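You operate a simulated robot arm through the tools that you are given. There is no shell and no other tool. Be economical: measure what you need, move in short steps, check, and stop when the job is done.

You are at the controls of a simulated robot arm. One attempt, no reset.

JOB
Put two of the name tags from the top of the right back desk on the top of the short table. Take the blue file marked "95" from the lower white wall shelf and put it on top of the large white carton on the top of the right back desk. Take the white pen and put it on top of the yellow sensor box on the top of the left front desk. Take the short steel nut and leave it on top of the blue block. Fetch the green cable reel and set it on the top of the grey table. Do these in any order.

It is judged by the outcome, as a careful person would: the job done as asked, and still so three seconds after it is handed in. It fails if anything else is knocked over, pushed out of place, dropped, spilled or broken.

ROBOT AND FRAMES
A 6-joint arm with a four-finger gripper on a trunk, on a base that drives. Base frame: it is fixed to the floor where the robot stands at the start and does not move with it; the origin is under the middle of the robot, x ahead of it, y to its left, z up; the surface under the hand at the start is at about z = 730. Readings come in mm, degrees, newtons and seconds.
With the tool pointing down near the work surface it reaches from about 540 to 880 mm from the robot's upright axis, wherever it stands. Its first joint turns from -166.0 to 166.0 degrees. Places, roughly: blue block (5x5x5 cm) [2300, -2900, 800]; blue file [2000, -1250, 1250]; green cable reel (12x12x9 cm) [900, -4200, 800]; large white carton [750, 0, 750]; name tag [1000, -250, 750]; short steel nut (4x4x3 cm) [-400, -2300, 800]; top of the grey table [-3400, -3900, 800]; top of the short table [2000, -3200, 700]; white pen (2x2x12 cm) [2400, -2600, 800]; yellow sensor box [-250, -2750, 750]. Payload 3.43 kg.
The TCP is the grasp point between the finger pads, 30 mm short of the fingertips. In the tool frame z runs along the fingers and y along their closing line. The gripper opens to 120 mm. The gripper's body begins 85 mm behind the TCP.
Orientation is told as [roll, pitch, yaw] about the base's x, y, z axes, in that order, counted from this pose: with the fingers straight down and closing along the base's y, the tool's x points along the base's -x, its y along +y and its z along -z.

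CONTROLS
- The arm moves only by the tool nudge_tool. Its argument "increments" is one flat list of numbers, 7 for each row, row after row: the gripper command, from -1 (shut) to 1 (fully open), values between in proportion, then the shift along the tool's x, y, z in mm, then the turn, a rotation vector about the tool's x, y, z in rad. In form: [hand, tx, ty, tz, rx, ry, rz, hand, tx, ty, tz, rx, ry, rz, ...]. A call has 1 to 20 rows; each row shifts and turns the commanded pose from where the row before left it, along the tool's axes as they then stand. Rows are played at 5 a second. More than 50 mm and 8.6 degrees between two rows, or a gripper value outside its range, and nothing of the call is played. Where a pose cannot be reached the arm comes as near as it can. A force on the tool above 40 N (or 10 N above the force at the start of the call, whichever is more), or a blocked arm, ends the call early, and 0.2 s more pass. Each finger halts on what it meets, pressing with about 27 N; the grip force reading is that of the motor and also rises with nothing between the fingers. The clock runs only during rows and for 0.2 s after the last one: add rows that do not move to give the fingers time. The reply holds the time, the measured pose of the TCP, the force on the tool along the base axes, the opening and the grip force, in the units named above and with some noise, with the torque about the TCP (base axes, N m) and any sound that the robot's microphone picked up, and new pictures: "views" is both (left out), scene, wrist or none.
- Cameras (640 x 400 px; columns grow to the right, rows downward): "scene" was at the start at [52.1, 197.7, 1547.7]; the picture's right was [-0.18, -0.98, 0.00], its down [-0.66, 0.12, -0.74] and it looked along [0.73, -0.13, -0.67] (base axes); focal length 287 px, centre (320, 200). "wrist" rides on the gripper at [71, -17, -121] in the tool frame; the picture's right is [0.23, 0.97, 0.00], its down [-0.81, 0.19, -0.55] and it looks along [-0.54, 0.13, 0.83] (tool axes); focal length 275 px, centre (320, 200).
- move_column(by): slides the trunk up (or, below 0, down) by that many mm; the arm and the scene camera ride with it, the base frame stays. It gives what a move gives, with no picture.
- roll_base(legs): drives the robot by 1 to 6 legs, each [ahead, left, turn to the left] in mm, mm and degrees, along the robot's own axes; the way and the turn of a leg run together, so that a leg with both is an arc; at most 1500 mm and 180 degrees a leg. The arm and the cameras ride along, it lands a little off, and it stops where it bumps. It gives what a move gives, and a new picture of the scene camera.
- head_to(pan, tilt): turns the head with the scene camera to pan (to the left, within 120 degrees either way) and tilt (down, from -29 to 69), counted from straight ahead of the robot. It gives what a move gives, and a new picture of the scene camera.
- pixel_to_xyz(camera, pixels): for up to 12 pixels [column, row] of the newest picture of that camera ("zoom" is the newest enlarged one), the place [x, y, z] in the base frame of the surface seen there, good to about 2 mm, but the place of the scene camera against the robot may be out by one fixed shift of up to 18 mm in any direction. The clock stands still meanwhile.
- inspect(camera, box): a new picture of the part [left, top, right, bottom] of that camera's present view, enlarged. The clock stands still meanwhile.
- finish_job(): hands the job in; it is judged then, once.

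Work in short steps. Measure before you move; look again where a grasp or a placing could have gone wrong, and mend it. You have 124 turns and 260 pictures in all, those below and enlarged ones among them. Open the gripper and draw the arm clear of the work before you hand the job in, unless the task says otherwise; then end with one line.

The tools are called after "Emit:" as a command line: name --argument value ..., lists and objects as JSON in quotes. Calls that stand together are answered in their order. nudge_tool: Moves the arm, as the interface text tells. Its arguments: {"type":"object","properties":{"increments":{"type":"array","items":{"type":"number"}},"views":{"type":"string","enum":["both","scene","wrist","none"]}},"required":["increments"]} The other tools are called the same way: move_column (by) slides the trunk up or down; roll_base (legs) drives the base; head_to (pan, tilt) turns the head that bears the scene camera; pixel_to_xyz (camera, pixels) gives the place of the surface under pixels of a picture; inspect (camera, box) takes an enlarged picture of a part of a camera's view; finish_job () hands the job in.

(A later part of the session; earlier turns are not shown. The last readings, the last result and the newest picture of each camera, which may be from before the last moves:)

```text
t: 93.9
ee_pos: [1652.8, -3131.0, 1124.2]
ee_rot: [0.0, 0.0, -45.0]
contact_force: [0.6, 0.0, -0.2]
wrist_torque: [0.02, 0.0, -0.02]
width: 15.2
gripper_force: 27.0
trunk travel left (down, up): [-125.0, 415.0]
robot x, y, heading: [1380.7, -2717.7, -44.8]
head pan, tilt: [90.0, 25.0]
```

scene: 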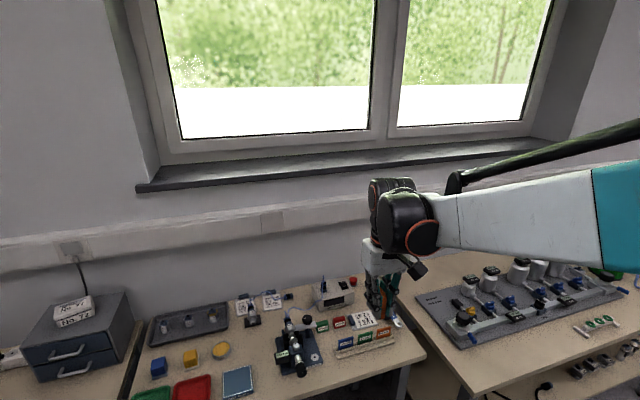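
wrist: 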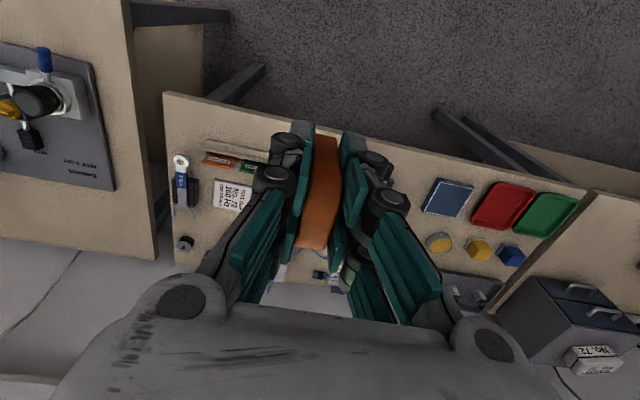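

The short table is below the hand. I tilt the head down to find free spots.

Emit:
head_to --pan -5 --tilt 48

Emit:
nudge_tool --increments '[-1, 0, 0, 0, 0, 0, 0, -1, 0, 0, 0, 0, 0, 0, -1, 0, 0, 0, 0, 0, 0, -1, 0, 0, 0, 0, 0, 0]' --views "scene"

Emit:
inspect --camera "scene" --box '[110, 160, 430, 360]'

```text
t: 95.6
ee_pos: [1652.5, -3130.5, 1125.5]
ee_rot: [-0.1, 0.0, -45.0]
contact_force: [-0.1, 1.1, -1.4]
wrist_torque: [0.0, 0.0, -0.01]
width: 15.1
gripper_force: 26.9
trunk travel left (down, up): [-125.0, 415.0]
robot x, y, heading: [1378.8, -2718.6, -44.9]
head pan, tilt: [-5.0, 48.0]
```

scene: 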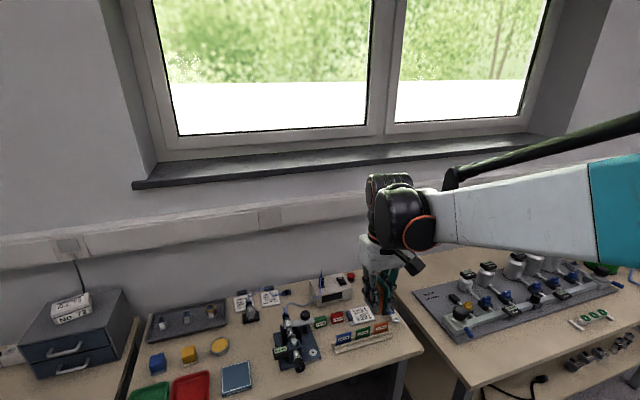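

```text
t: 96.6
ee_pos: [1652.0, -3130.8, 1126.0]
ee_rot: [-0.1, 0.0, -45.1]
contact_force: [0.9, -0.1, -0.8]
wrist_torque: [0.0, 0.01, 0.02]
width: 15.6
gripper_force: 26.7
trunk travel left (down, up): [-125.0, 415.0]
robot x, y, heading: [1381.1, -2714.6, -45.1]
head pan, tilt: [-5.0, 48.0]
```

scene: 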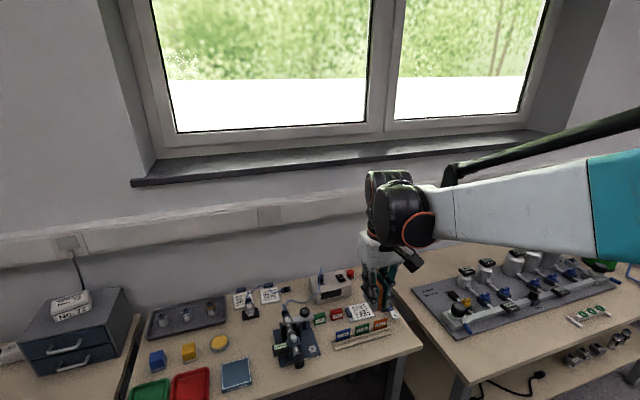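

```text
2.00 times, centred on (270, 260) of scene
```

zoom: 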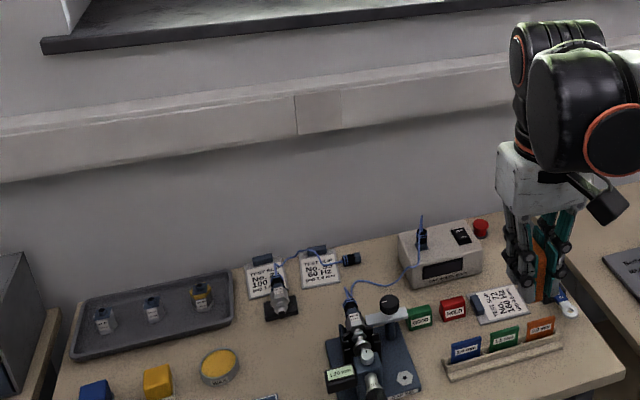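

The head did not tilt; I retry with a different pan.

Emit:
head_to --pan -25 --tilt 45

Emit:
inspect --camera "wrist" --box '[160, 90, 640, 390]'

```text
t: 97.4
ee_pos: [1651.8, -3129.5, 1126.8]
ee_rot: [-0.1, 0.0, -45.0]
contact_force: [-0.3, -0.8, -1.1]
wrist_torque: [0.02, 0.0, 0.01]
width: 15.4
gripper_force: 27.1
trunk travel left (down, up): [-125.0, 415.0]
robot x, y, heading: [1379.3, -2719.5, -45.0]
head pan, tilt: [-25.0, 45.0]
```

scene: 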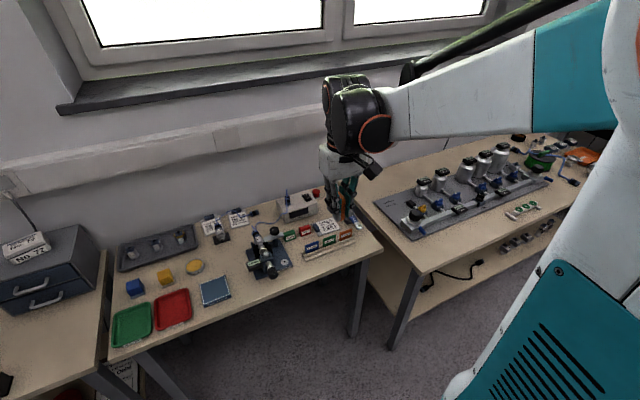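

```text
1.33 times, centred on (400, 240) of wrist
```

zoom: 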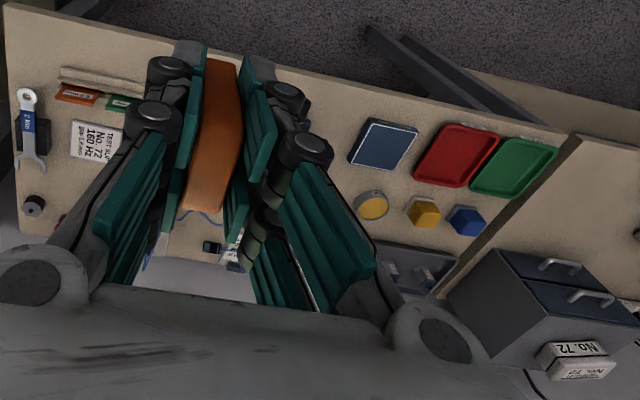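

Head works with pan ≤ -25. I zoom on the short table and find free spots.

Emit:
inspect --camera "scene" --box '[100, 190, 390, 360]'

```text
2.21 times, centred on (245, 275) of scene
```

zoom: 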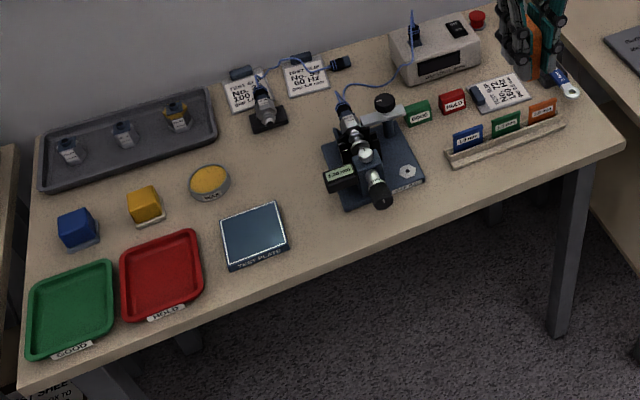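

Emit:
pixel_to_xyz --camera "zoom" --pixels '[[280, 175], [310, 215], [325, 150], [325, 200], [285, 235], [230, 185], [345, 210], [300, 260], [75, 215], [140, 195], [410, 200], [265, 205]]'

```text
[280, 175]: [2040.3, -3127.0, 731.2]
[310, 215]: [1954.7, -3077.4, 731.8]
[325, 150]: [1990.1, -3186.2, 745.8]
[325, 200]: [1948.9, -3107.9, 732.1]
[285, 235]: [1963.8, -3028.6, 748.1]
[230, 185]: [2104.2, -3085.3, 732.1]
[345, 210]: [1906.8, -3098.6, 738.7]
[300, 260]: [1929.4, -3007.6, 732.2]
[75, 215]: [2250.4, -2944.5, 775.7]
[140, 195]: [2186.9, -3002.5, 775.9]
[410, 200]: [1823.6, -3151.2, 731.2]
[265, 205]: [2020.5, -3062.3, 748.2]
```

I check heights of neighbours: microscope, connector stand, yellow disc.

Emit:
pixel_to_xyz --camera "zoom" --pixels '[[380, 195], [385, 102], [350, 110], [335, 178], [265, 122], [262, 92], [345, 140], [278, 205], [208, 180], [225, 195]]'

```text
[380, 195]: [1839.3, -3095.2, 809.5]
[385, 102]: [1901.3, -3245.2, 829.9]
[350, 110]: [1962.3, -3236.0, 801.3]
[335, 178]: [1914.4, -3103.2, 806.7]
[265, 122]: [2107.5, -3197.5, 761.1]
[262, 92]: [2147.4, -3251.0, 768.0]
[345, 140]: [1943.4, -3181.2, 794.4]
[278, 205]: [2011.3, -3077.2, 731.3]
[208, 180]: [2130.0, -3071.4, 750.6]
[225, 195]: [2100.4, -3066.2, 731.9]
```

Placing tag 1 at about (2055,-3148). I move over it and descend to z≈850.

Emit:
nudge_tool --increments '[-1, -33.1, 30.2, 0, 0, 0, 0, -1, -33.1, 30.2, 0, 0, 0, 0, -1, -33.1, 30.2, 0, 0, 0, 0, -1, -33.1, 30.2, 0, 0, 0, 0, -1, -33.1, 30.2, 0, 0, 0, 0, -1, -33.1, 30.2, 0, 0, 0, 0, -1, -33.1, 30.2, 0, 0, 0, 0, -1, -33.1, 30.2, 0, 0, 0, 0, -1, -33.1, 30.2, 0, 0, 0, 0, -1, 0, 0, 46, 0, 0, 0, -1, 0, 0, 46, 0, 0, 0, -1, 0, 0, 46, 0, 0, 0, -1, 0, 0, 46, 0, 0, 0, -1, 0, 0, 46, 0, 0, 0, -1, 0, 0, 44, 0, 0, 0, -1, 0, 0, 0, 0, 0, 0]' --views "both"

```text
t: 100.8
ee_pos: [2055.4, -3150.3, 851.6]
ee_rot: [0.0, 0.0, -45.1]
contact_force: [-0.2, -0.1, -0.6]
wrist_torque: [0.03, 0.02, -0.01]
width: 15.4
gripper_force: 27.3
trunk travel left (down, up): [-125.0, 415.0]
robot x, y, heading: [1382.0, -2716.3, -44.8]
head pan, tilt: [-25.0, 45.0]
```

scene: 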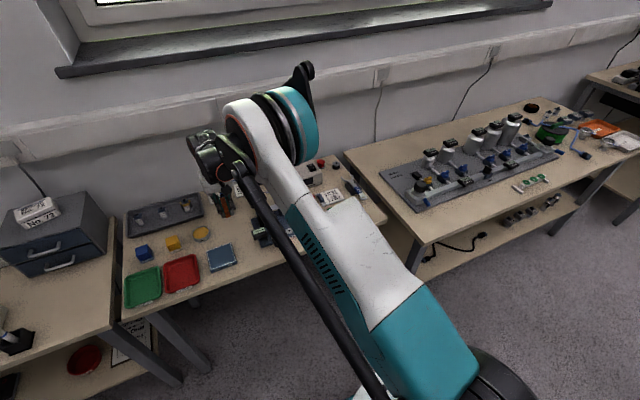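
wrist: 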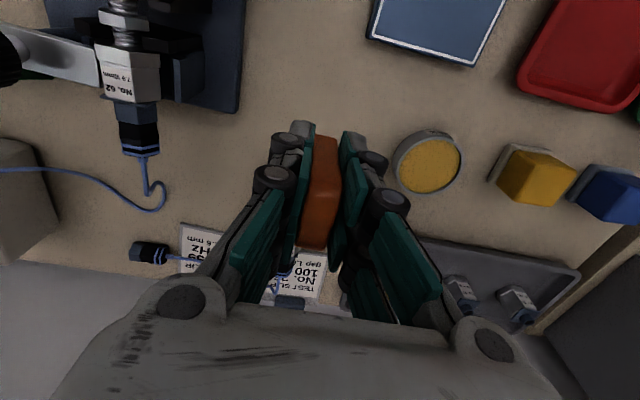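

I verify the table height and the stand's distance with the wrist camera.

Emit:
pixel_to_xyz --camera "wrist" --pixels '[[320, 100], [330, 262], [285, 300], [280, 275], [395, 165], [240, 110], [410, 55], [545, 175], [620, 195], [150, 190]]'

```text
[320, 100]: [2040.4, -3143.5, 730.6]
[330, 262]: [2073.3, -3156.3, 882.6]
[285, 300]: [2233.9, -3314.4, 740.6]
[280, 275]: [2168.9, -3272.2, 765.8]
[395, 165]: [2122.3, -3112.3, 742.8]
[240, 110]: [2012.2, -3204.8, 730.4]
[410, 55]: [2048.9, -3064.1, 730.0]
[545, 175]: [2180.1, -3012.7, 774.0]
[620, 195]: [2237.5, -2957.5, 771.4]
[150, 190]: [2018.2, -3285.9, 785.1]
```

Descend to TCP z≈774.5 (tag bottom ≈ table) and open slightly.

Emit:
nudge_tool --increments '[-1, 0, 0, 40, 0, 0, 0, -1, 0, 0, 30, 0, 0, 0, -1, 0, 0, 7, 0, 0, 0, -1, 0, 0, 0, 0, 0, 0, -0.6, 0, 0, 0, 0, 0, 0, -0.4, 0, 0, 0, 0, 0, 0]' --views "wrist"

```text
t: 102.2
ee_pos: [2055.2, -3149.0, 774.0]
ee_rot: [0.1, 0.1, -45.0]
contact_force: [-0.6, -0.3, -0.3]
wrist_torque: [0.01, 0.0, -0.02]
width: 36.1
gripper_force: 0.1
trunk travel left (down, up): [-125.0, 415.0]
robot x, y, heading: [1377.1, -2716.3, -44.9]
head pan, tilt: [-25.0, 45.0]
```

wrist: 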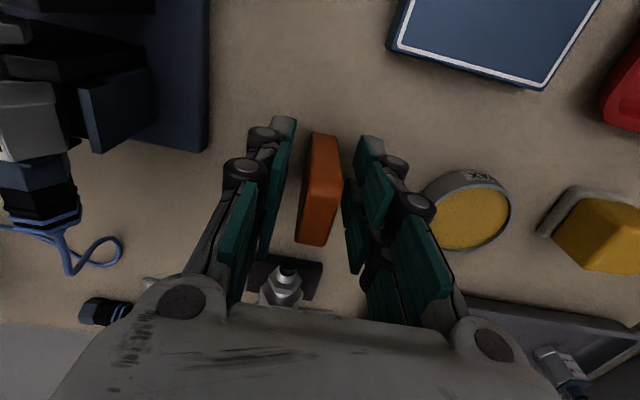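

Tag 1 stands. I lift straight up and retract, then drive left (+u) towards the pen's bench.

Emit:
nudge_tool --increments '[-0.4, 0, 0, -30, 0, 0, 0, -0.4, 0, 0, -45, 0, 0, 0, -0.4, 0, 0, -45, 0, 0, 0, -0.4, 0, 0, -45, 0, 0, 0, -0.4, 0, 0, -45, 0, 0, 0, -0.4, 0, 0, -45, 0, 0, 0, -0.4, 0, 0, -45, 0, 0, 0, -0.4, 0, 0, -45, 0, 0, 0, -0.4, 33.1, -30.2, 0, 0, 0, 0, -0.4, 33.1, -30.2, 0, 0, 0, 0, -0.4, 33.1, -30.2, 0, 0, 0, 0, -0.4, 33.1, -30.2, 0, 0, 0, 0, -0.4, 33.1, -30.2, 0, 0, 0, 0, -0.4, 33.1, -30.2, 0, 0, 0, 0, -0.4, 33.1, -30.2, 0, 0, 0, 0, -0.4, 33.1, -30.2, 0, 0, 0, 0, -0.4, 33.1, -30.2, 0, 0, 0, 0]' --views "none"

Emit:
roll_base --legs '[[0, 750, 0]]'

Emit:
inspect --camera "scene" --box '[100, 190, 420, 390]'

```text
t: 105.8
ee_pos: [1652.5, -3128.6, 1117.3]
ee_rot: [0.0, 0.0, -44.9]
contact_force: [1.1, 0.4, -0.3]
wrist_torque: [0.03, 0.01, -0.01]
width: 36.0
gripper_force: 0.1
trunk travel left (down, up): [-125.0, 415.0]
robot x, y, heading: [1378.8, -2717.4, -45.0]
head pan, tilt: [-25.0, 45.0]
```

```text
t: 109.9
ee_pos: [2182.6, -2597.3, 1117.7]
ee_rot: [0.0, 0.0, -44.8]
contact_force: [-0.2, -1.1, 0.6]
wrist_torque: [0.01, 0.03, -0.01]
width: 36.2
gripper_force: 0.0
trunk travel left (down, up): [-125.0, 415.0]
robot x, y, heading: [1904.3, -2184.8, -44.7]
head pan, tilt: [-25.0, 45.0]
```

scene: 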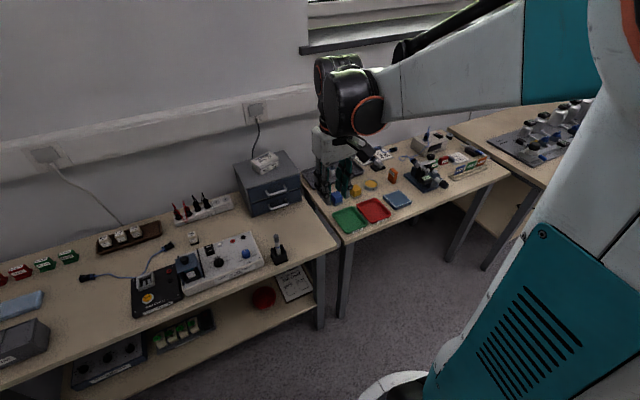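

```text
2.00 times, centred on (260, 290) of scene
```

zoom: 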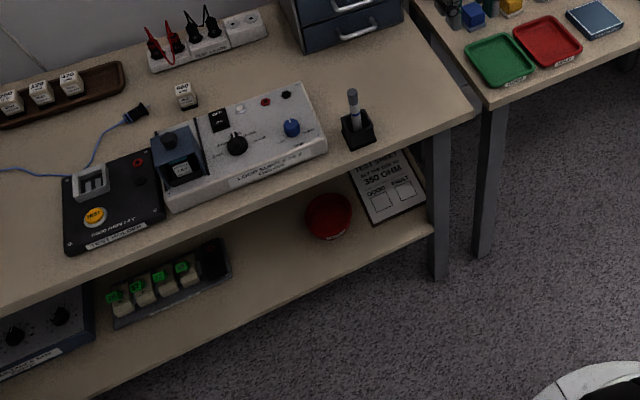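

The pen stands in a small black cup at zoom (355,110); I measure it.

Emit:
pixel_to_xyz --camera "zoom" --pixels '[[352, 92], [354, 106], [356, 120], [345, 132], [372, 128], [362, 112], [352, 148], [378, 142], [400, 120], [320, 140]]'

Emit:
inspect --camera "scene" --box '[260, 220, 300, 270]'

```text
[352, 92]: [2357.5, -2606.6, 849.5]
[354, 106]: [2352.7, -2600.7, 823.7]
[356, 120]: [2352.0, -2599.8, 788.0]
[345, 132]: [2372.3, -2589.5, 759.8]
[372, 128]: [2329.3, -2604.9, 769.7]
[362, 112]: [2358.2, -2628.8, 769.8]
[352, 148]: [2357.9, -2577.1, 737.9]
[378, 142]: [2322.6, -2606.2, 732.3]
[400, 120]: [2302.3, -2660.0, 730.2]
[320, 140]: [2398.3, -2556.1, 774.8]
```

```text
8.00 times, centred on (280, 245) of scene
```

zoom: 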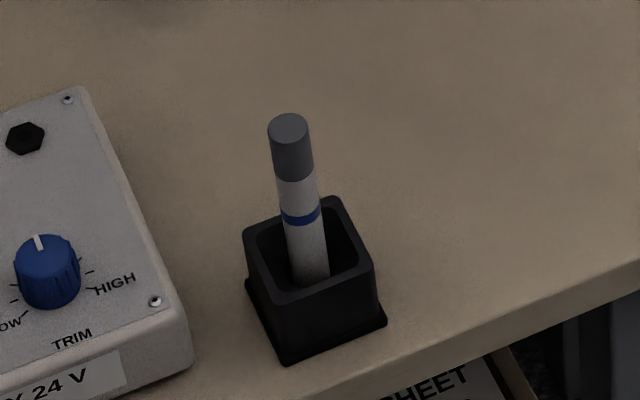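

Pen top (2356,-2605,850), cup top 770. I bring the hand above for a wrist check.

Emit:
nudge_tool --increments '[0, -20, 24, 20, 0, 0, 0, 0, -20, 24, 30, 0, 0, 0, 0, -20, 24, 30, 0, 0, 0, 0, -20, 24, 30, 0, 0, 0, 0, -20, 21, 30, 0, 0, 0, 0, 0, 0, 0, 0, 0, 0]' --views "wrist"

```text
t: 111.3
ee_pos: [2336.2, -2584.7, 979.6]
ee_rot: [0.0, 0.0, -44.8]
contact_force: [0.8, -0.1, -0.5]
wrist_torque: [0.02, 0.0, -0.02]
width: 59.9
gripper_force: 0.2
trunk travel left (down, up): [-125.0, 415.0]
robot x, y, heading: [1905.1, -2187.4, -44.7]
head pan, tilt: [-25.0, 45.0]
```

wrist: 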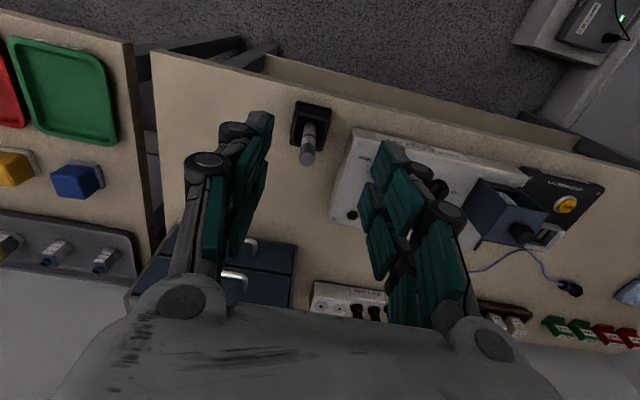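

Emit:
inspect --camera "wrist" --box '[280, 90, 350, 170]'

Emit:
pixel_to_xyz --camera "wrist" --pixels '[[307, 158], [311, 128], [307, 150], [293, 145], [314, 105], [331, 109], [298, 103], [360, 160], [225, 250]]'

```text
5.00 times, centred on (315, 130) of wrist
```

zoom: 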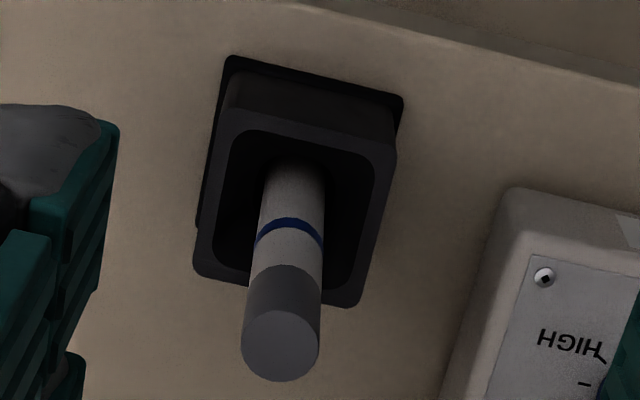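

```text
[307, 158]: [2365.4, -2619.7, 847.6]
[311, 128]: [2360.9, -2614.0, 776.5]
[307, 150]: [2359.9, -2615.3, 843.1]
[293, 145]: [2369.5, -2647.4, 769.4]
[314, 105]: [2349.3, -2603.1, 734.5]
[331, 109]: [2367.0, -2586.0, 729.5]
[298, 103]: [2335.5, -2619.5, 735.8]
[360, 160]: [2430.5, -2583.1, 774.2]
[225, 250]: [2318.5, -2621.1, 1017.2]
```

Pen axis (2366,-2619.5), vertical. I align, descend to z≈817 and close.

Emit:
nudge_tool --increments '[-0.35, -23, -2, 0, 0, 0, 0, -0.35, -22.7, -1.5, 0, 0, 0, 0, -0.35, 0, 0, 40, 0, 0, 0, -0.35, 0, 0, 40, 0, 0, 0, -0.35, 0, 0, 40, 0, 0, 0, -0.35, 0, 0, 42, 0, 0, 0, -0.35, 0, 0, 0, 0, 0, 0, -1, 0, 0, 0, 0, 0, 0, -1, 0, 0, 0, 0, 0, 0, -1, 0, 0, 0, 0, 0, 0]' --views "wrist"

```text
t: 113.5
ee_pos: [2366.6, -2618.6, 815.7]
ee_rot: [0.0, 0.0, -44.8]
contact_force: [0.2, -0.3, -0.5]
wrist_torque: [-0.01, -0.02, -0.01]
width: 13.0
gripper_force: 26.6
trunk travel left (down, up): [-125.0, 415.0]
robot x, y, heading: [1906.1, -2186.0, -44.8]
head pan, tilt: [-25.0, 45.0]
```

wrist: 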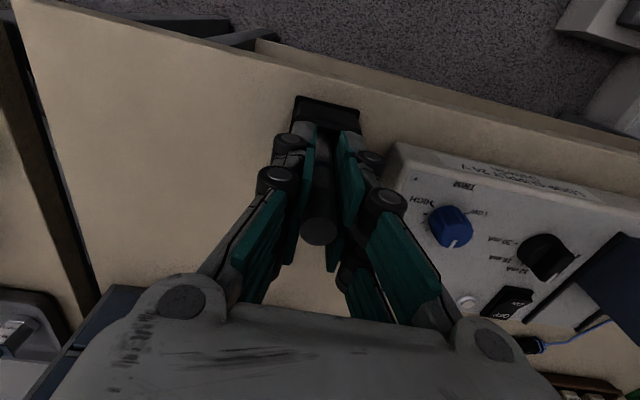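

Pen gripped (13 mm). I lift, retract, and drive to the left front desk.

Emit:
nudge_tool --increments '[-1, 0, 0, -30, 0, 0, 0, -1, 0, 0, -40, 0, 0, 0, -1, 0, 0, -45, 0, 0, 0, -1, 0, 0, -45, 0, 0, 0, -1, 0, 0, -45, 0, 0, 0, -1, 0, 0, -45, 0, 0, 0, -1, 0, 0, -45, 0, 0, 0, -1, 33, -29, 0, 0, 0, 0, -1, 33, -29, 0, 0, 0, 0, -1, 33, -29, 0, 0, 0, 0, -1, 33, -29, 0, 0, 0, 0, -1, 0, 0, 0, 0, 0, 0]' --views "wrist"

Emit:
roll_base --legs '[[0, 0, -91], [1000, 0, 0], [940, 0, 0], [0, 0, -90]]'

```text
t: 116.1
ee_pos: [2191.3, -2606.3, 1109.6]
ee_rot: [-0.1, -0.1, -44.8]
contact_force: [0.2, -0.2, 0.0]
wrist_torque: [-0.02, -0.03, -0.03]
width: 12.4
gripper_force: 27.3
trunk travel left (down, up): [-125.0, 415.0]
robot x, y, heading: [1907.0, -2180.7, -44.7]
head pan, tilt: [-25.0, 45.0]
```

wrist: 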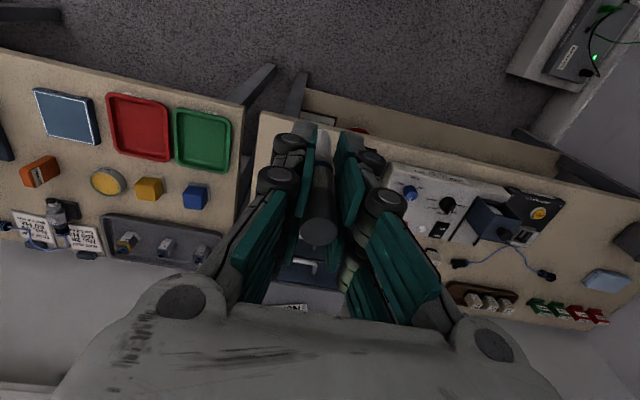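

```text
t: 133.5
ee_pos: [210.7, -3092.5, 1109.8]
ee_rot: [-0.1, 0.0, 134.5]
contact_force: [-0.8, -0.6, -0.9]
wrist_torque: [-0.03, 0.02, 0.01]
width: 11.4
gripper_force: 27.1
trunk travel left (down, up): [-125.0, 415.0]
robot x, y, heading: [490.0, -3515.5, 134.4]
head pan, tilt: [-25.0, 45.0]
```

scene: 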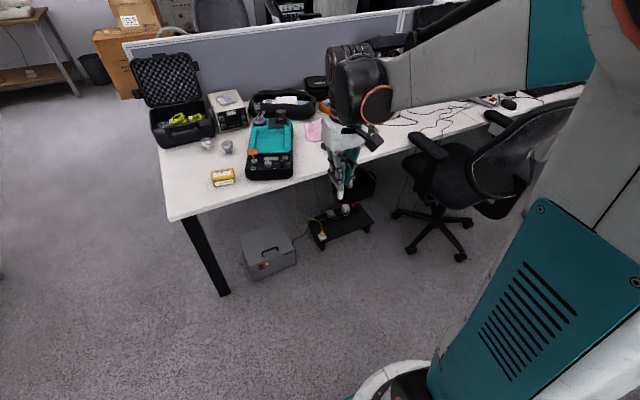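

The yellow sensor box is at (222,176); I measure it, nut candidates and floor obstacles, and check the pen in the wrist view.

Emit:
inspect --camera "scene" --box '[150, 80, 350, 210]'

Emit:
pixel_to_xyz --camera "scene" --pixels '[[218, 173], [230, 168], [222, 183], [212, 186], [235, 181], [205, 215], [262, 278], [296, 265], [225, 296], [365, 225], [320, 245], [300, 180]]'

Emit:
inspect --camera "wrist" --box '[240, 100, 400, 260]'

```text
3.08 times, centred on (250, 145) of scene
```

zoom: 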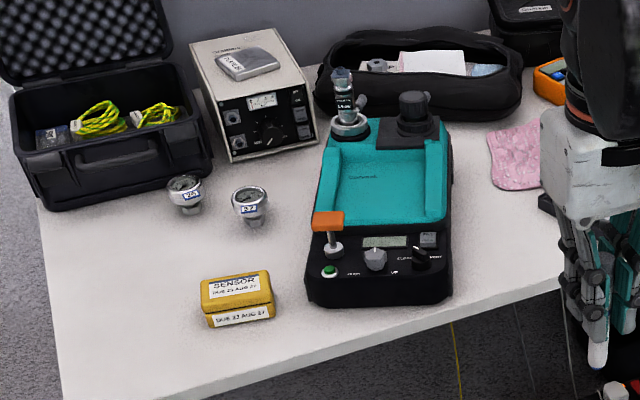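

```text
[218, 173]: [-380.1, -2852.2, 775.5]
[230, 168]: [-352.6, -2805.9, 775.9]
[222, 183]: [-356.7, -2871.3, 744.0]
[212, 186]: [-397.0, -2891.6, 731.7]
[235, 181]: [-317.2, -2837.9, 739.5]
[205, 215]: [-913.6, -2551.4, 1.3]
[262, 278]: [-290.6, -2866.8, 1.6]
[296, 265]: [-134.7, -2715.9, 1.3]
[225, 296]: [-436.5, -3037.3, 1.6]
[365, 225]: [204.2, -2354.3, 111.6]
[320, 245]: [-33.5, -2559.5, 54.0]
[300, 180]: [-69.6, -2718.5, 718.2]
```

```text
2.50 times, centred on (320, 180) of wrist
```

zoom: 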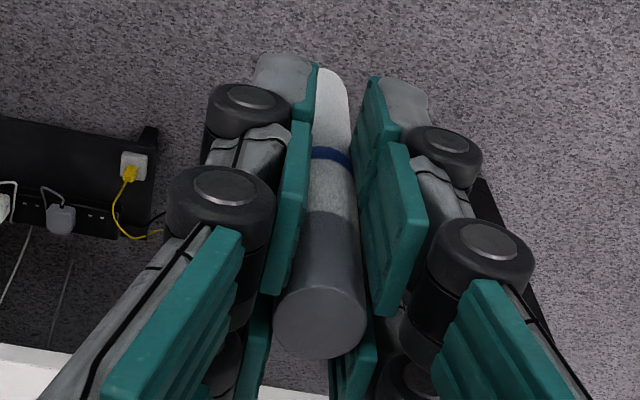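

I measure the held pen's axis to see whether it tilts, and its length below the hand.

Emit:
pixel_to_xyz --camera "zoom" --pixels '[[320, 325], [318, 290], [325, 240], [330, 190], [333, 140], [334, 110], [334, 85], [333, 72]]'

Emit:
nudge_tool --increments '[-1, 0, 0, 0, 0, 0, 0, -1, 0, 0, 0, 0, 0, 0, -1, 0, 0, 0, 0, 0, 0]' --views "none"

```text
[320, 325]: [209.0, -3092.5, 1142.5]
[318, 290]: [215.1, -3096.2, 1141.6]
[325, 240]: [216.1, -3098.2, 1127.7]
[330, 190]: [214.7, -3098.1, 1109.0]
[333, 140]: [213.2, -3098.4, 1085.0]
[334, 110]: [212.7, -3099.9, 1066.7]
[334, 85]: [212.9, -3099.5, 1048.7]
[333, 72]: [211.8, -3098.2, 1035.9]
```

```text
t: 134.3
ee_pos: [211.6, -3091.4, 1109.6]
ee_rot: [0.0, -0.1, 134.4]
contact_force: [-0.5, -0.4, 1.5]
wrist_torque: [0.03, 0.01, 0.0]
width: 11.3
gripper_force: 27.2
trunk travel left (down, up): [-125.0, 415.0]
robot x, y, heading: [493.5, -3518.9, 134.7]
head pan, tilt: [-25.0, 45.0]
```

Pen is near-vertical, bottom ≈80 mm below TCP. I drive closer to the desk (370 ahead, 100 left).

Emit:
roll_base --legs '[[370, 110, 0]]'

Emit:
nudge_tool --increments '[-1, -40, 20, 0, 0, 0, 0, -1, -40, 20, 0, 0, 0, 0, -1, -40, 20, 0, 0, 0, 0, -1, 0, 20, 0, 0, 0, 0, -1, 0, 0, 0, 0, 0, 0]' --views "wrist"

```text
t: 136.7
ee_pos: [-122.8, -2912.7, 1109.0]
ee_rot: [0.0, 0.0, 134.7]
contact_force: [-0.1, 0.9, -0.2]
wrist_torque: [0.01, -0.03, -0.05]
width: 10.8
gripper_force: 27.1
trunk travel left (down, up): [-125.0, 415.0]
robot x, y, heading: [157.7, -3332.8, 134.9]
head pan, tilt: [-25.0, 45.0]
```

scene: 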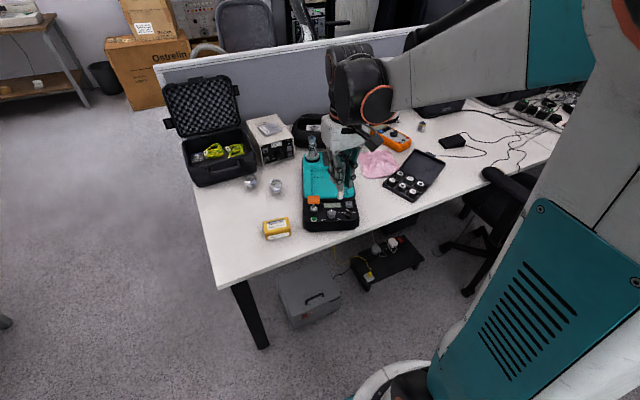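

```text
t: 137.9
ee_pos: [-263.2, -2885.5, 1111.2]
ee_rot: [-0.1, 0.0, 134.7]
contact_force: [0.2, -0.4, 0.4]
wrist_torque: [0.02, -0.03, 0.02]
width: 11.1
gripper_force: 26.5
trunk travel left (down, up): [-125.0, 415.0]
robot x, y, heading: [159.8, -3335.0, 134.5]
head pan, tilt: [-25.0, 45.0]
```

wrist: 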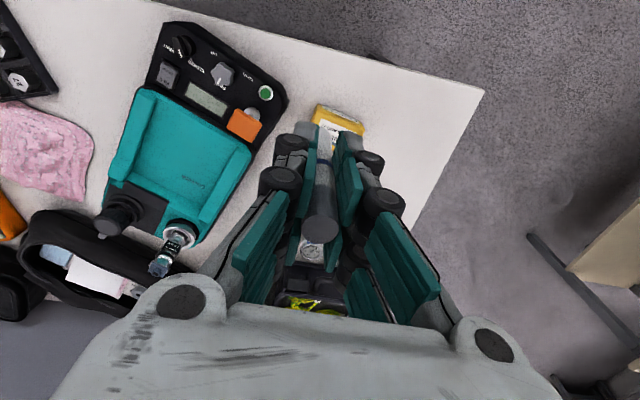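

I measure the sensor box from both cameras.

Emit:
inspect --camera "wrist" --box '[290, 90, 380, 150]'

Emit:
pixel_to_xyz --camera "zoom" --pixels '[[200, 110], [500, 215], [190, 200], [480, 300], [340, 170], [320, 250], [400, 270], [160, 220]]'

Emit:
pixel_to_xyz --camera "scene" --pixels '[[264, 226], [287, 221], [287, 232], [268, 238], [276, 228], [312, 200], [305, 225]]'

```text
6.67 times, centred on (335, 120) of wrist
```

zoom: 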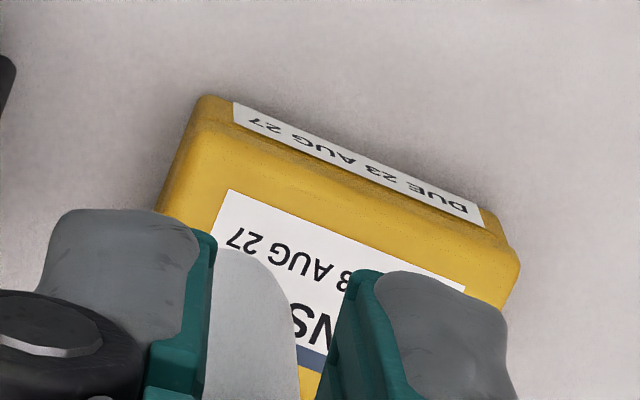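

```text
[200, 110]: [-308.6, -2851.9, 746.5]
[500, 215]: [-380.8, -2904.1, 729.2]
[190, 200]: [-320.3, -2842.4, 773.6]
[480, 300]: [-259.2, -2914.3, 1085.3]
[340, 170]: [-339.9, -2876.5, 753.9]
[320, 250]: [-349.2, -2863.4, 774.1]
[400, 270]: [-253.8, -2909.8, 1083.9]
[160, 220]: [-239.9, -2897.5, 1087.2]
```

```text
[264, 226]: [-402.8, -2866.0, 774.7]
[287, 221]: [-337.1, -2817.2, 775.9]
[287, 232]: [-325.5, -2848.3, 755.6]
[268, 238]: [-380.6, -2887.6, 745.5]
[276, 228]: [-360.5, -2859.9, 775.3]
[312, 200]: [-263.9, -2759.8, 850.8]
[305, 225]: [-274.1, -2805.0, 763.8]
```

Box top centre ≈(-356,-2859), top z 774. I move the pen over it and descend to TCP ≈ 885.

Emit:
nudge_tool --increments '[-1, -27.7, 15.9, 0, 0, 0, 0, -1, -27.7, 15.9, 0, 0, 0, 0, -1, -27.7, 15.9, 0, 0, 0, 0, -1, 0, 0, 45, 0, 0, 0, -1, 0, 0, 45, 0, 0, 0, -1, 0, 0, 45, 0, 0, 0, -1, 0, 0, 45, 0, 0, 0, -1, 0, 0, 45, 0, 0, 0, -1, 0, 0, 0, 0, 0, 0]' --views "both"

Emit:
inspect --camera "wrist" --box '[240, 80, 400, 200]'

Emit:
inspect --camera "scene" --box '[220, 140, 340, 260]'

```text
t: 139.9
ee_pos: [-357.0, -2855.8, 883.1]
ee_rot: [0.0, 0.0, 134.6]
contact_force: [0.0, -0.5, -1.4]
wrist_torque: [-0.04, -0.01, 0.06]
width: 11.3
gripper_force: 27.1
trunk travel left (down, up): [-125.0, 415.0]
robot x, y, heading: [158.6, -3334.8, 134.7]
head pan, tilt: [-25.0, 45.0]
```

scene: 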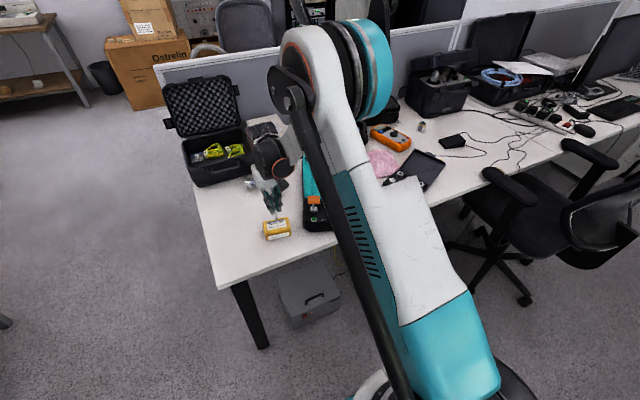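
wrist: 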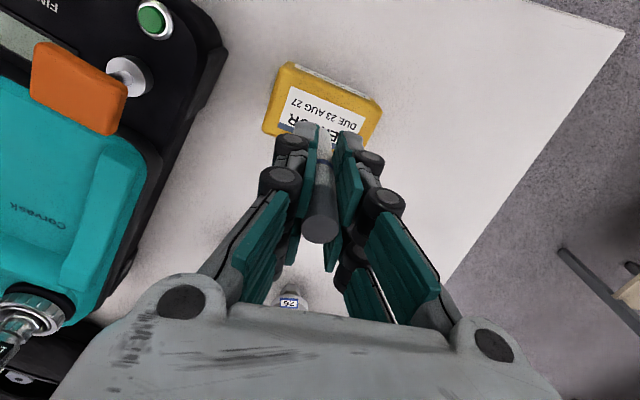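

```text
3.33 times, centred on (320, 140) of wrist
```

zoom: 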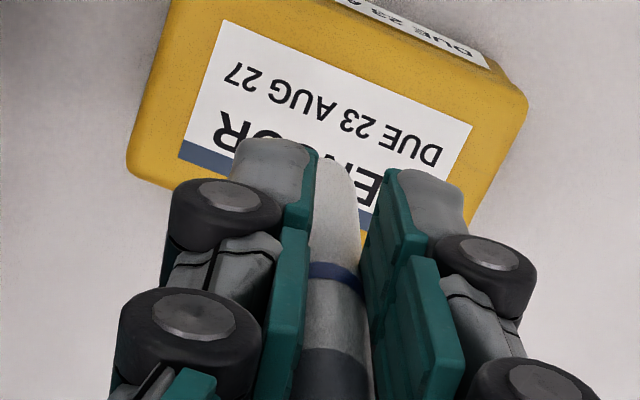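

```text
3.33 times, centred on (280, 200) of scene
```

zoom: 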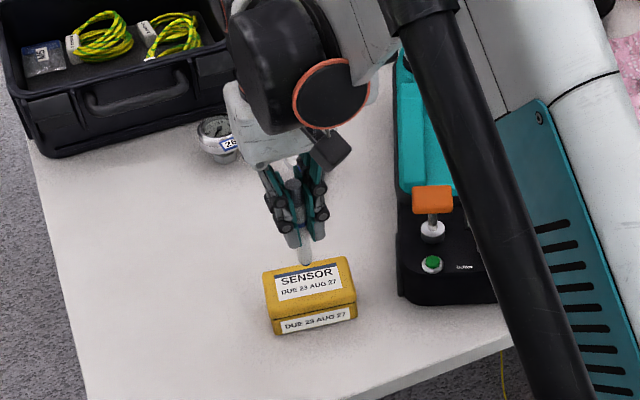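

Emit:
pixel_to_xyz --camera "wrist" --pixels '[[291, 68], [378, 104], [266, 130], [368, 140], [320, 105], [300, 85]]'

Emit:
pixel_to_xyz --camera "zoom" --pixels '[[303, 258], [303, 245], [268, 275], [350, 262], [354, 298], [276, 313]]'

```text
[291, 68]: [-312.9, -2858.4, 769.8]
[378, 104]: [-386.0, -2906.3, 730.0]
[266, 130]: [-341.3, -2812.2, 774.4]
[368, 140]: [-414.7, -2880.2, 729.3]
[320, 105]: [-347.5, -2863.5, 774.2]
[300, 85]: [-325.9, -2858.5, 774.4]
```

```text
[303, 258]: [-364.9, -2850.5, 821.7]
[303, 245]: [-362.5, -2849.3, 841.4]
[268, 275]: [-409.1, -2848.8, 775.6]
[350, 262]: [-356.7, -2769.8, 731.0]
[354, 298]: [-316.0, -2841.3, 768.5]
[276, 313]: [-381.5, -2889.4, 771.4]
```

Pen is centred over the box. I descend in small steps watching the force.

Emit:
nudge_tool --increments '[-1, 0, 0, 10, 0, 0, 0, -1, 0, 0, 8, 0, 0, 0, -1, 0, 0, 3, 0, 0, 0, -1, 0, 0, 0, 0, 0, 0]' --views "scene"

Emit:
inspect --camera "scene" --box '[250, 190, 310, 250]'

```text
t: 140.9
ee_pos: [-357.0, -2857.6, 864.4]
ee_rot: [0.0, 0.0, 134.7]
contact_force: [0.1, 0.5, 0.3]
wrist_torque: [0.02, 0.0, 0.0]
width: 11.1
gripper_force: 27.4
trunk travel left (down, up): [-125.0, 415.0]
robot x, y, heading: [164.2, -3334.9, 134.6]
head pan, tilt: [-25.0, 45.0]
```

scene: 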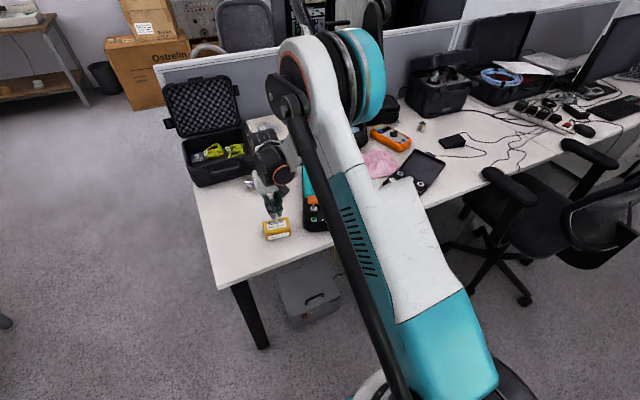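

```text
6.67 times, centred on (280, 220) of scene
```

zoom: 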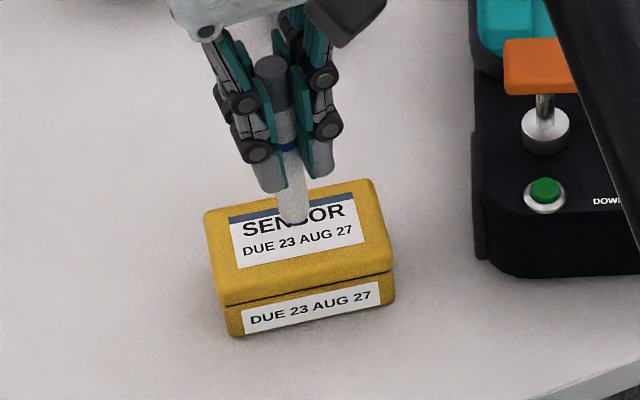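

Emit:
nudge_tool --increments '[-1, 0, 0, 2, 0, 0, 0, -1, 0, 0, 2, 0, 0, 0, -1, 0, 0, 2, 0, 0, 0, -1, 0, 0, 2, 0, 0, 0, -1, 0, 0, 0, 0, 0, 0]' --views "none"

Emit:
inspect --camera "scene" --box '[250, 190, 310, 250]'

```text
t: 142.1
ee_pos: [-355.4, -2857.8, 854.8]
ee_rot: [0.1, 0.0, 134.6]
contact_force: [-0.3, 0.5, 0.2]
wrist_torque: [-0.02, -0.02, -0.01]
width: 10.9
gripper_force: 27.7
trunk travel left (down, up): [-125.0, 415.0]
robot x, y, heading: [160.5, -3336.2, 134.7]
head pan, tilt: [-25.0, 45.0]
```

```text
6.67 times, centred on (280, 220) of scene
```

zoom: 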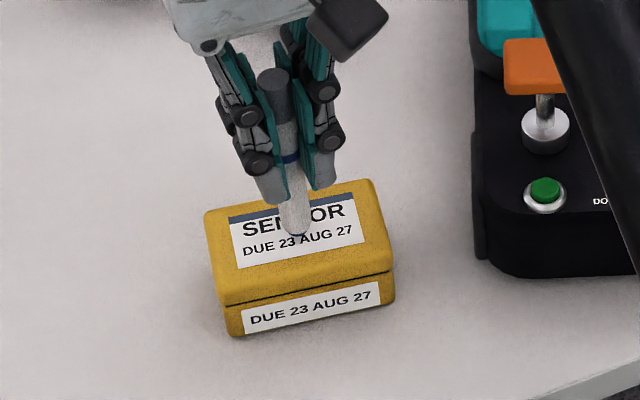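

Emit:
pixel_to_xyz --camera "zoom" --pixels '[[298, 228], [298, 222], [298, 215], [298, 236], [298, 200], [300, 245]]'

Emit:
nudge_tool --increments '[-1, 0, 0, 2, 0, 0, 0, -1, 0, 0, 2, 0, 0, 0, -1, 0, 0, 0, 0, 0, 0]' --views "none"

Emit:
inspect --camera "scene" --box '[260, 195, 300, 245]'

```text
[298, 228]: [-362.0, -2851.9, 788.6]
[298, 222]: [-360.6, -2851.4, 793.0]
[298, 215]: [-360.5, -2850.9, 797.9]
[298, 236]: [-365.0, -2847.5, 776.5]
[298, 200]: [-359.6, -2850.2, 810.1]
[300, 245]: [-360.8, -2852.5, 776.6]
```

```text
t: 142.9
ee_pos: [-355.6, -2858.8, 852.4]
ee_rot: [0.1, -0.2, 134.7]
contact_force: [-2.5, 4.8, 20.4]
wrist_torque: [0.38, 0.18, -0.01]
width: 11.4
gripper_force: 27.2
trunk travel left (down, up): [-125.0, 415.0]
robot x, y, heading: [162.1, -3336.8, 134.8]
head pan, tilt: [-25.0, 45.0]
```

```text
8.00 times, centred on (280, 220) of scene
```

zoom: 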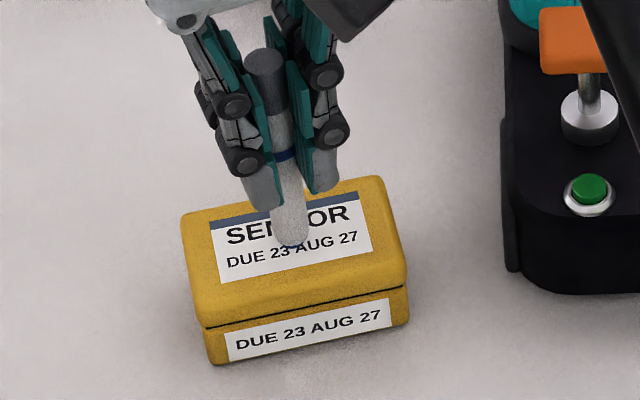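

Contact at TCP≈852 (20 N). The pen leans ~2.7° sideways in the grip (top toward tool −y), so I lift 8 mm, roll the hand +0.047 rad about tool x, and recheck verticality.

Emit:
nudge_tool --increments '[-1, 0, 0, -5, 0, 0, 0, -1, 0, 0, -5, 0, 0, 0, -1, 0, 0, 0, 0.047, 0, 0, -1, 0, 0, 0, 0, 0, 0]' --views "wrist"

Emit:
inspect --camera "scene" --box '[260, 195, 300, 245]'

Emit:
pixel_to_xyz --camera "zoom" --pixels '[[267, 50], [268, 80], [276, 110], [280, 130], [283, 180], [287, 200], [288, 215], [290, 225]]'

```text
t: 143.9
ee_pos: [-356.3, -2858.5, 861.6]
ee_rot: [-2.7, 0.0, 134.7]
contact_force: [-0.8, 0.3, -0.4]
wrist_torque: [0.01, -0.01, 0.03]
width: 11.3
gripper_force: 26.8
trunk travel left (down, up): [-125.0, 415.0]
robot x, y, heading: [159.2, -3333.0, 134.7]
head pan, tilt: [-25.0, 45.0]
```

wrist: 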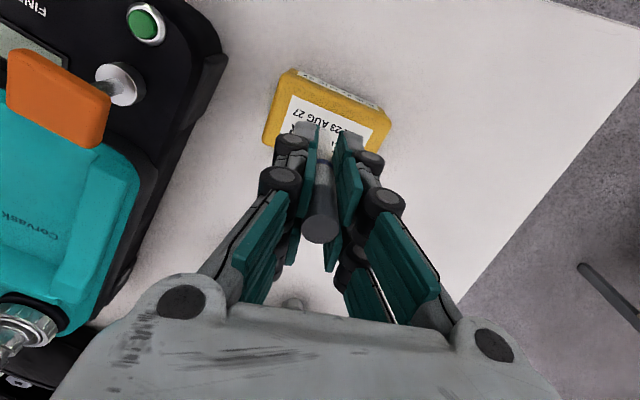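

```text
8.00 times, centred on (280, 220) of scene
```

zoom: 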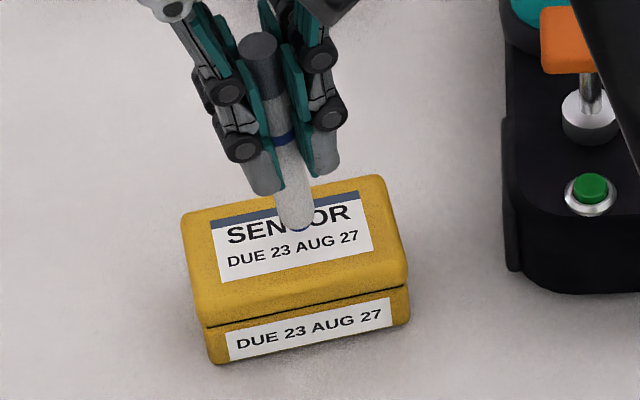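

```text
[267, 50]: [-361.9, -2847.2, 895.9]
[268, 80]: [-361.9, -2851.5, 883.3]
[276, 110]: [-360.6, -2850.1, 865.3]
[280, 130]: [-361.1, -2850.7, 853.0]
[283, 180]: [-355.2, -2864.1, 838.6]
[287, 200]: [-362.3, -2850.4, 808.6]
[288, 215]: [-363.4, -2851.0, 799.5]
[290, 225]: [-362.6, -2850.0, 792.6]
```

Scene view suggests it got worse, not better; I zoom strongly to measure the pen's centreline properly.

Emit:
inspect --camera "scene" --box '[270, 196, 290, 226]'

Emit:
inspect --camera "wrist" --box '[295, 120, 355, 250]'

```text
13.33 times, centred on (280, 211) of scene
```

zoom: 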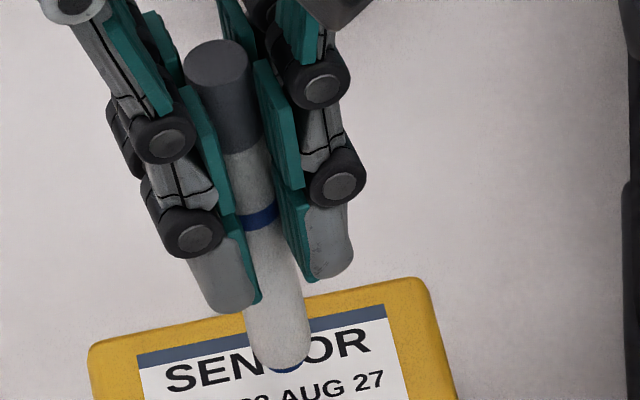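

```text
3.08 times, centred on (325, 185) of wrist
```

zoom: 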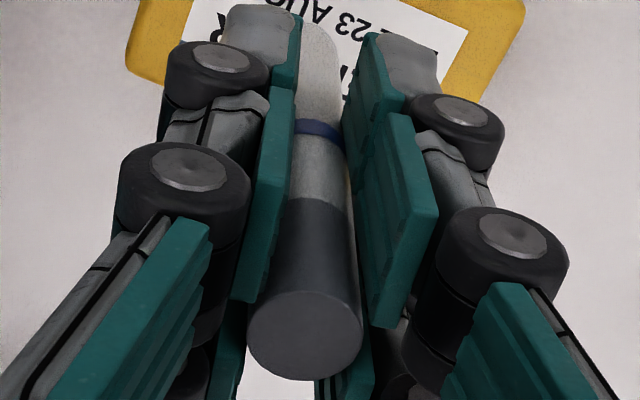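

The image geometry (vertical vanishing point at (320,487)) says the original attitude was nearly vertical; I roll back by 0.037 and recheck.

Emit:
nudge_tool --increments '[-1, 0, 0, 0, -0.037, 0, 0, -1, 0, 0, 0, 0, 0, 0]' --views "none"

Emit:
inspect --camera "scene" --box '[270, 196, 290, 226]'

```text
t: 144.5
ee_pos: [-357.1, -2857.8, 861.8]
ee_rot: [-0.6, 0.0, 134.7]
contact_force: [1.3, 0.0, 0.4]
wrist_torque: [0.03, 0.0, -0.01]
width: 11.2
gripper_force: 27.2
trunk travel left (down, up): [-125.0, 415.0]
robot x, y, heading: [159.1, -3336.8, 134.5]
head pan, tilt: [-25.0, 45.0]
```

```text
13.33 times, centred on (280, 211) of scene
```

zoom: 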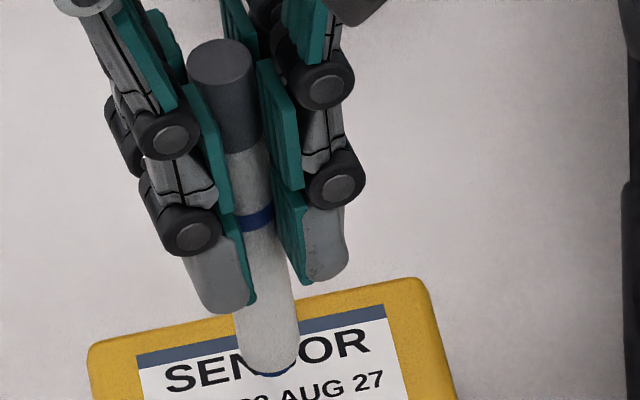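

Now vertical within ~0.5°. I lower to light contact.

Emit:
nudge_tool --increments '[-1, 0, 0, 6, 0, 0, 0, -1, 0, 0, 2, 0, 0, 0, -1, 0, 0, 1, 0, 0, 0, -1, 0, 0, 0, 0, 0, 0]' --views "none"

```text
t: 145.5
ee_pos: [-356.6, -2858.7, 852.8]
ee_rot: [-0.6, -0.1, 134.7]
contact_force: [-0.8, 0.6, 9.0]
wrist_torque: [0.04, 0.06, 0.02]
width: 11.2
gripper_force: 27.4
trunk travel left (down, up): [-125.0, 415.0]
robot x, y, heading: [156.9, -3336.2, 134.8]
head pan, tilt: [-25.0, 45.0]
```

Light contact (9 N). Ease 0.4 mm and open slowly to ~22 mm as a fence.

Emit:
nudge_tool --increments '[-1, 0, 0, -0.4, 0, 0, 0, -0.8, 0, 0, 0, 0, 0, 0, -0.77, 0, 0, 0, 0, 0, 0, -0.73, 0, 0, 0, 0, 0, 0, -0.69, 0, 0, 0, 0, 0, 0, -0.65, 0, 0, 0, 0, 0, 0, -0.65, 0, 0, 0, 0, 0, 0]' --views "wrist"

Emit:
inspect --camera "scene" --box '[260, 195, 300, 245]'

```text
t: 147.1
ee_pos: [-357.2, -2857.3, 851.8]
ee_rot: [-0.7, -0.1, 134.7]
contact_force: [-0.3, -0.7, 0.3]
wrist_torque: [0.03, 0.01, 0.0]
width: 20.9
gripper_force: 0.1
trunk travel left (down, up): [-125.0, 415.0]
robot x, y, heading: [161.7, -3334.8, 134.6]
head pan, tilt: [-25.0, 45.0]
```

wrist: 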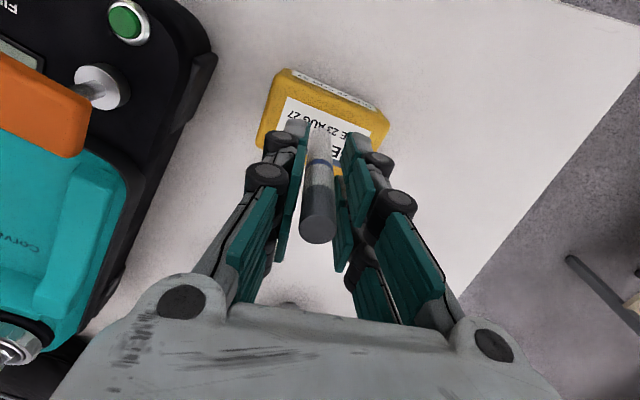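

```text
8.00 times, centred on (280, 220) of scene
```

zoom: 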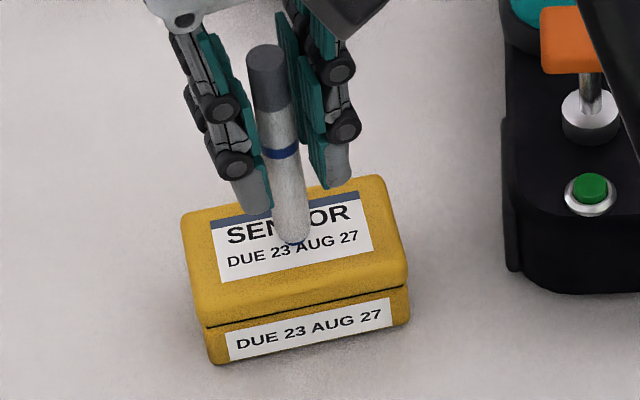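

The pen appears to stand on its own. I open wider and wait, then look.

Emit:
nudge_tool --increments '[-0.5, 0, 0, 0, 0, 0, 0, -0.3, 0, 0, 0, 0, 0, 0, -0.3, 0, 0, 0, 0, 0, 0, -0.3, 0, 0, 0, 0, 0, 0, -0.3, 0, 0, 0, 0, 0, 0, -0.3, 0, 0, 0, 0, 0, 0]' --views "wrist"

```text
t: 148.5
ee_pos: [-356.3, -2857.2, 852.4]
ee_rot: [-0.6, 0.0, 134.8]
contact_force: [-0.1, 0.1, 0.8]
wrist_torque: [-0.01, 0.01, -0.02]
width: 41.9
gripper_force: 0.1
trunk travel left (down, up): [-125.0, 415.0]
robot x, y, heading: [159.0, -3338.9, 134.5]
head pan, tilt: [-25.0, 45.0]
```

wrist: 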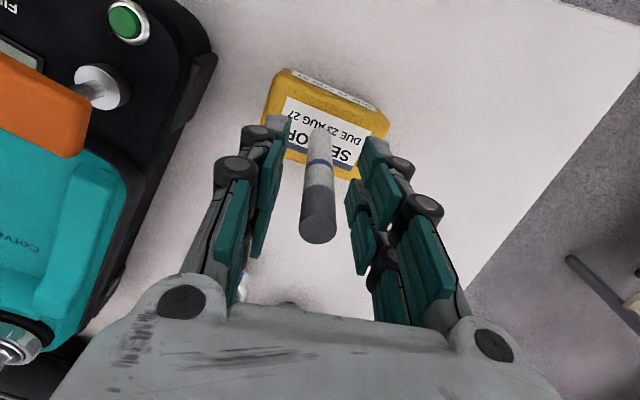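

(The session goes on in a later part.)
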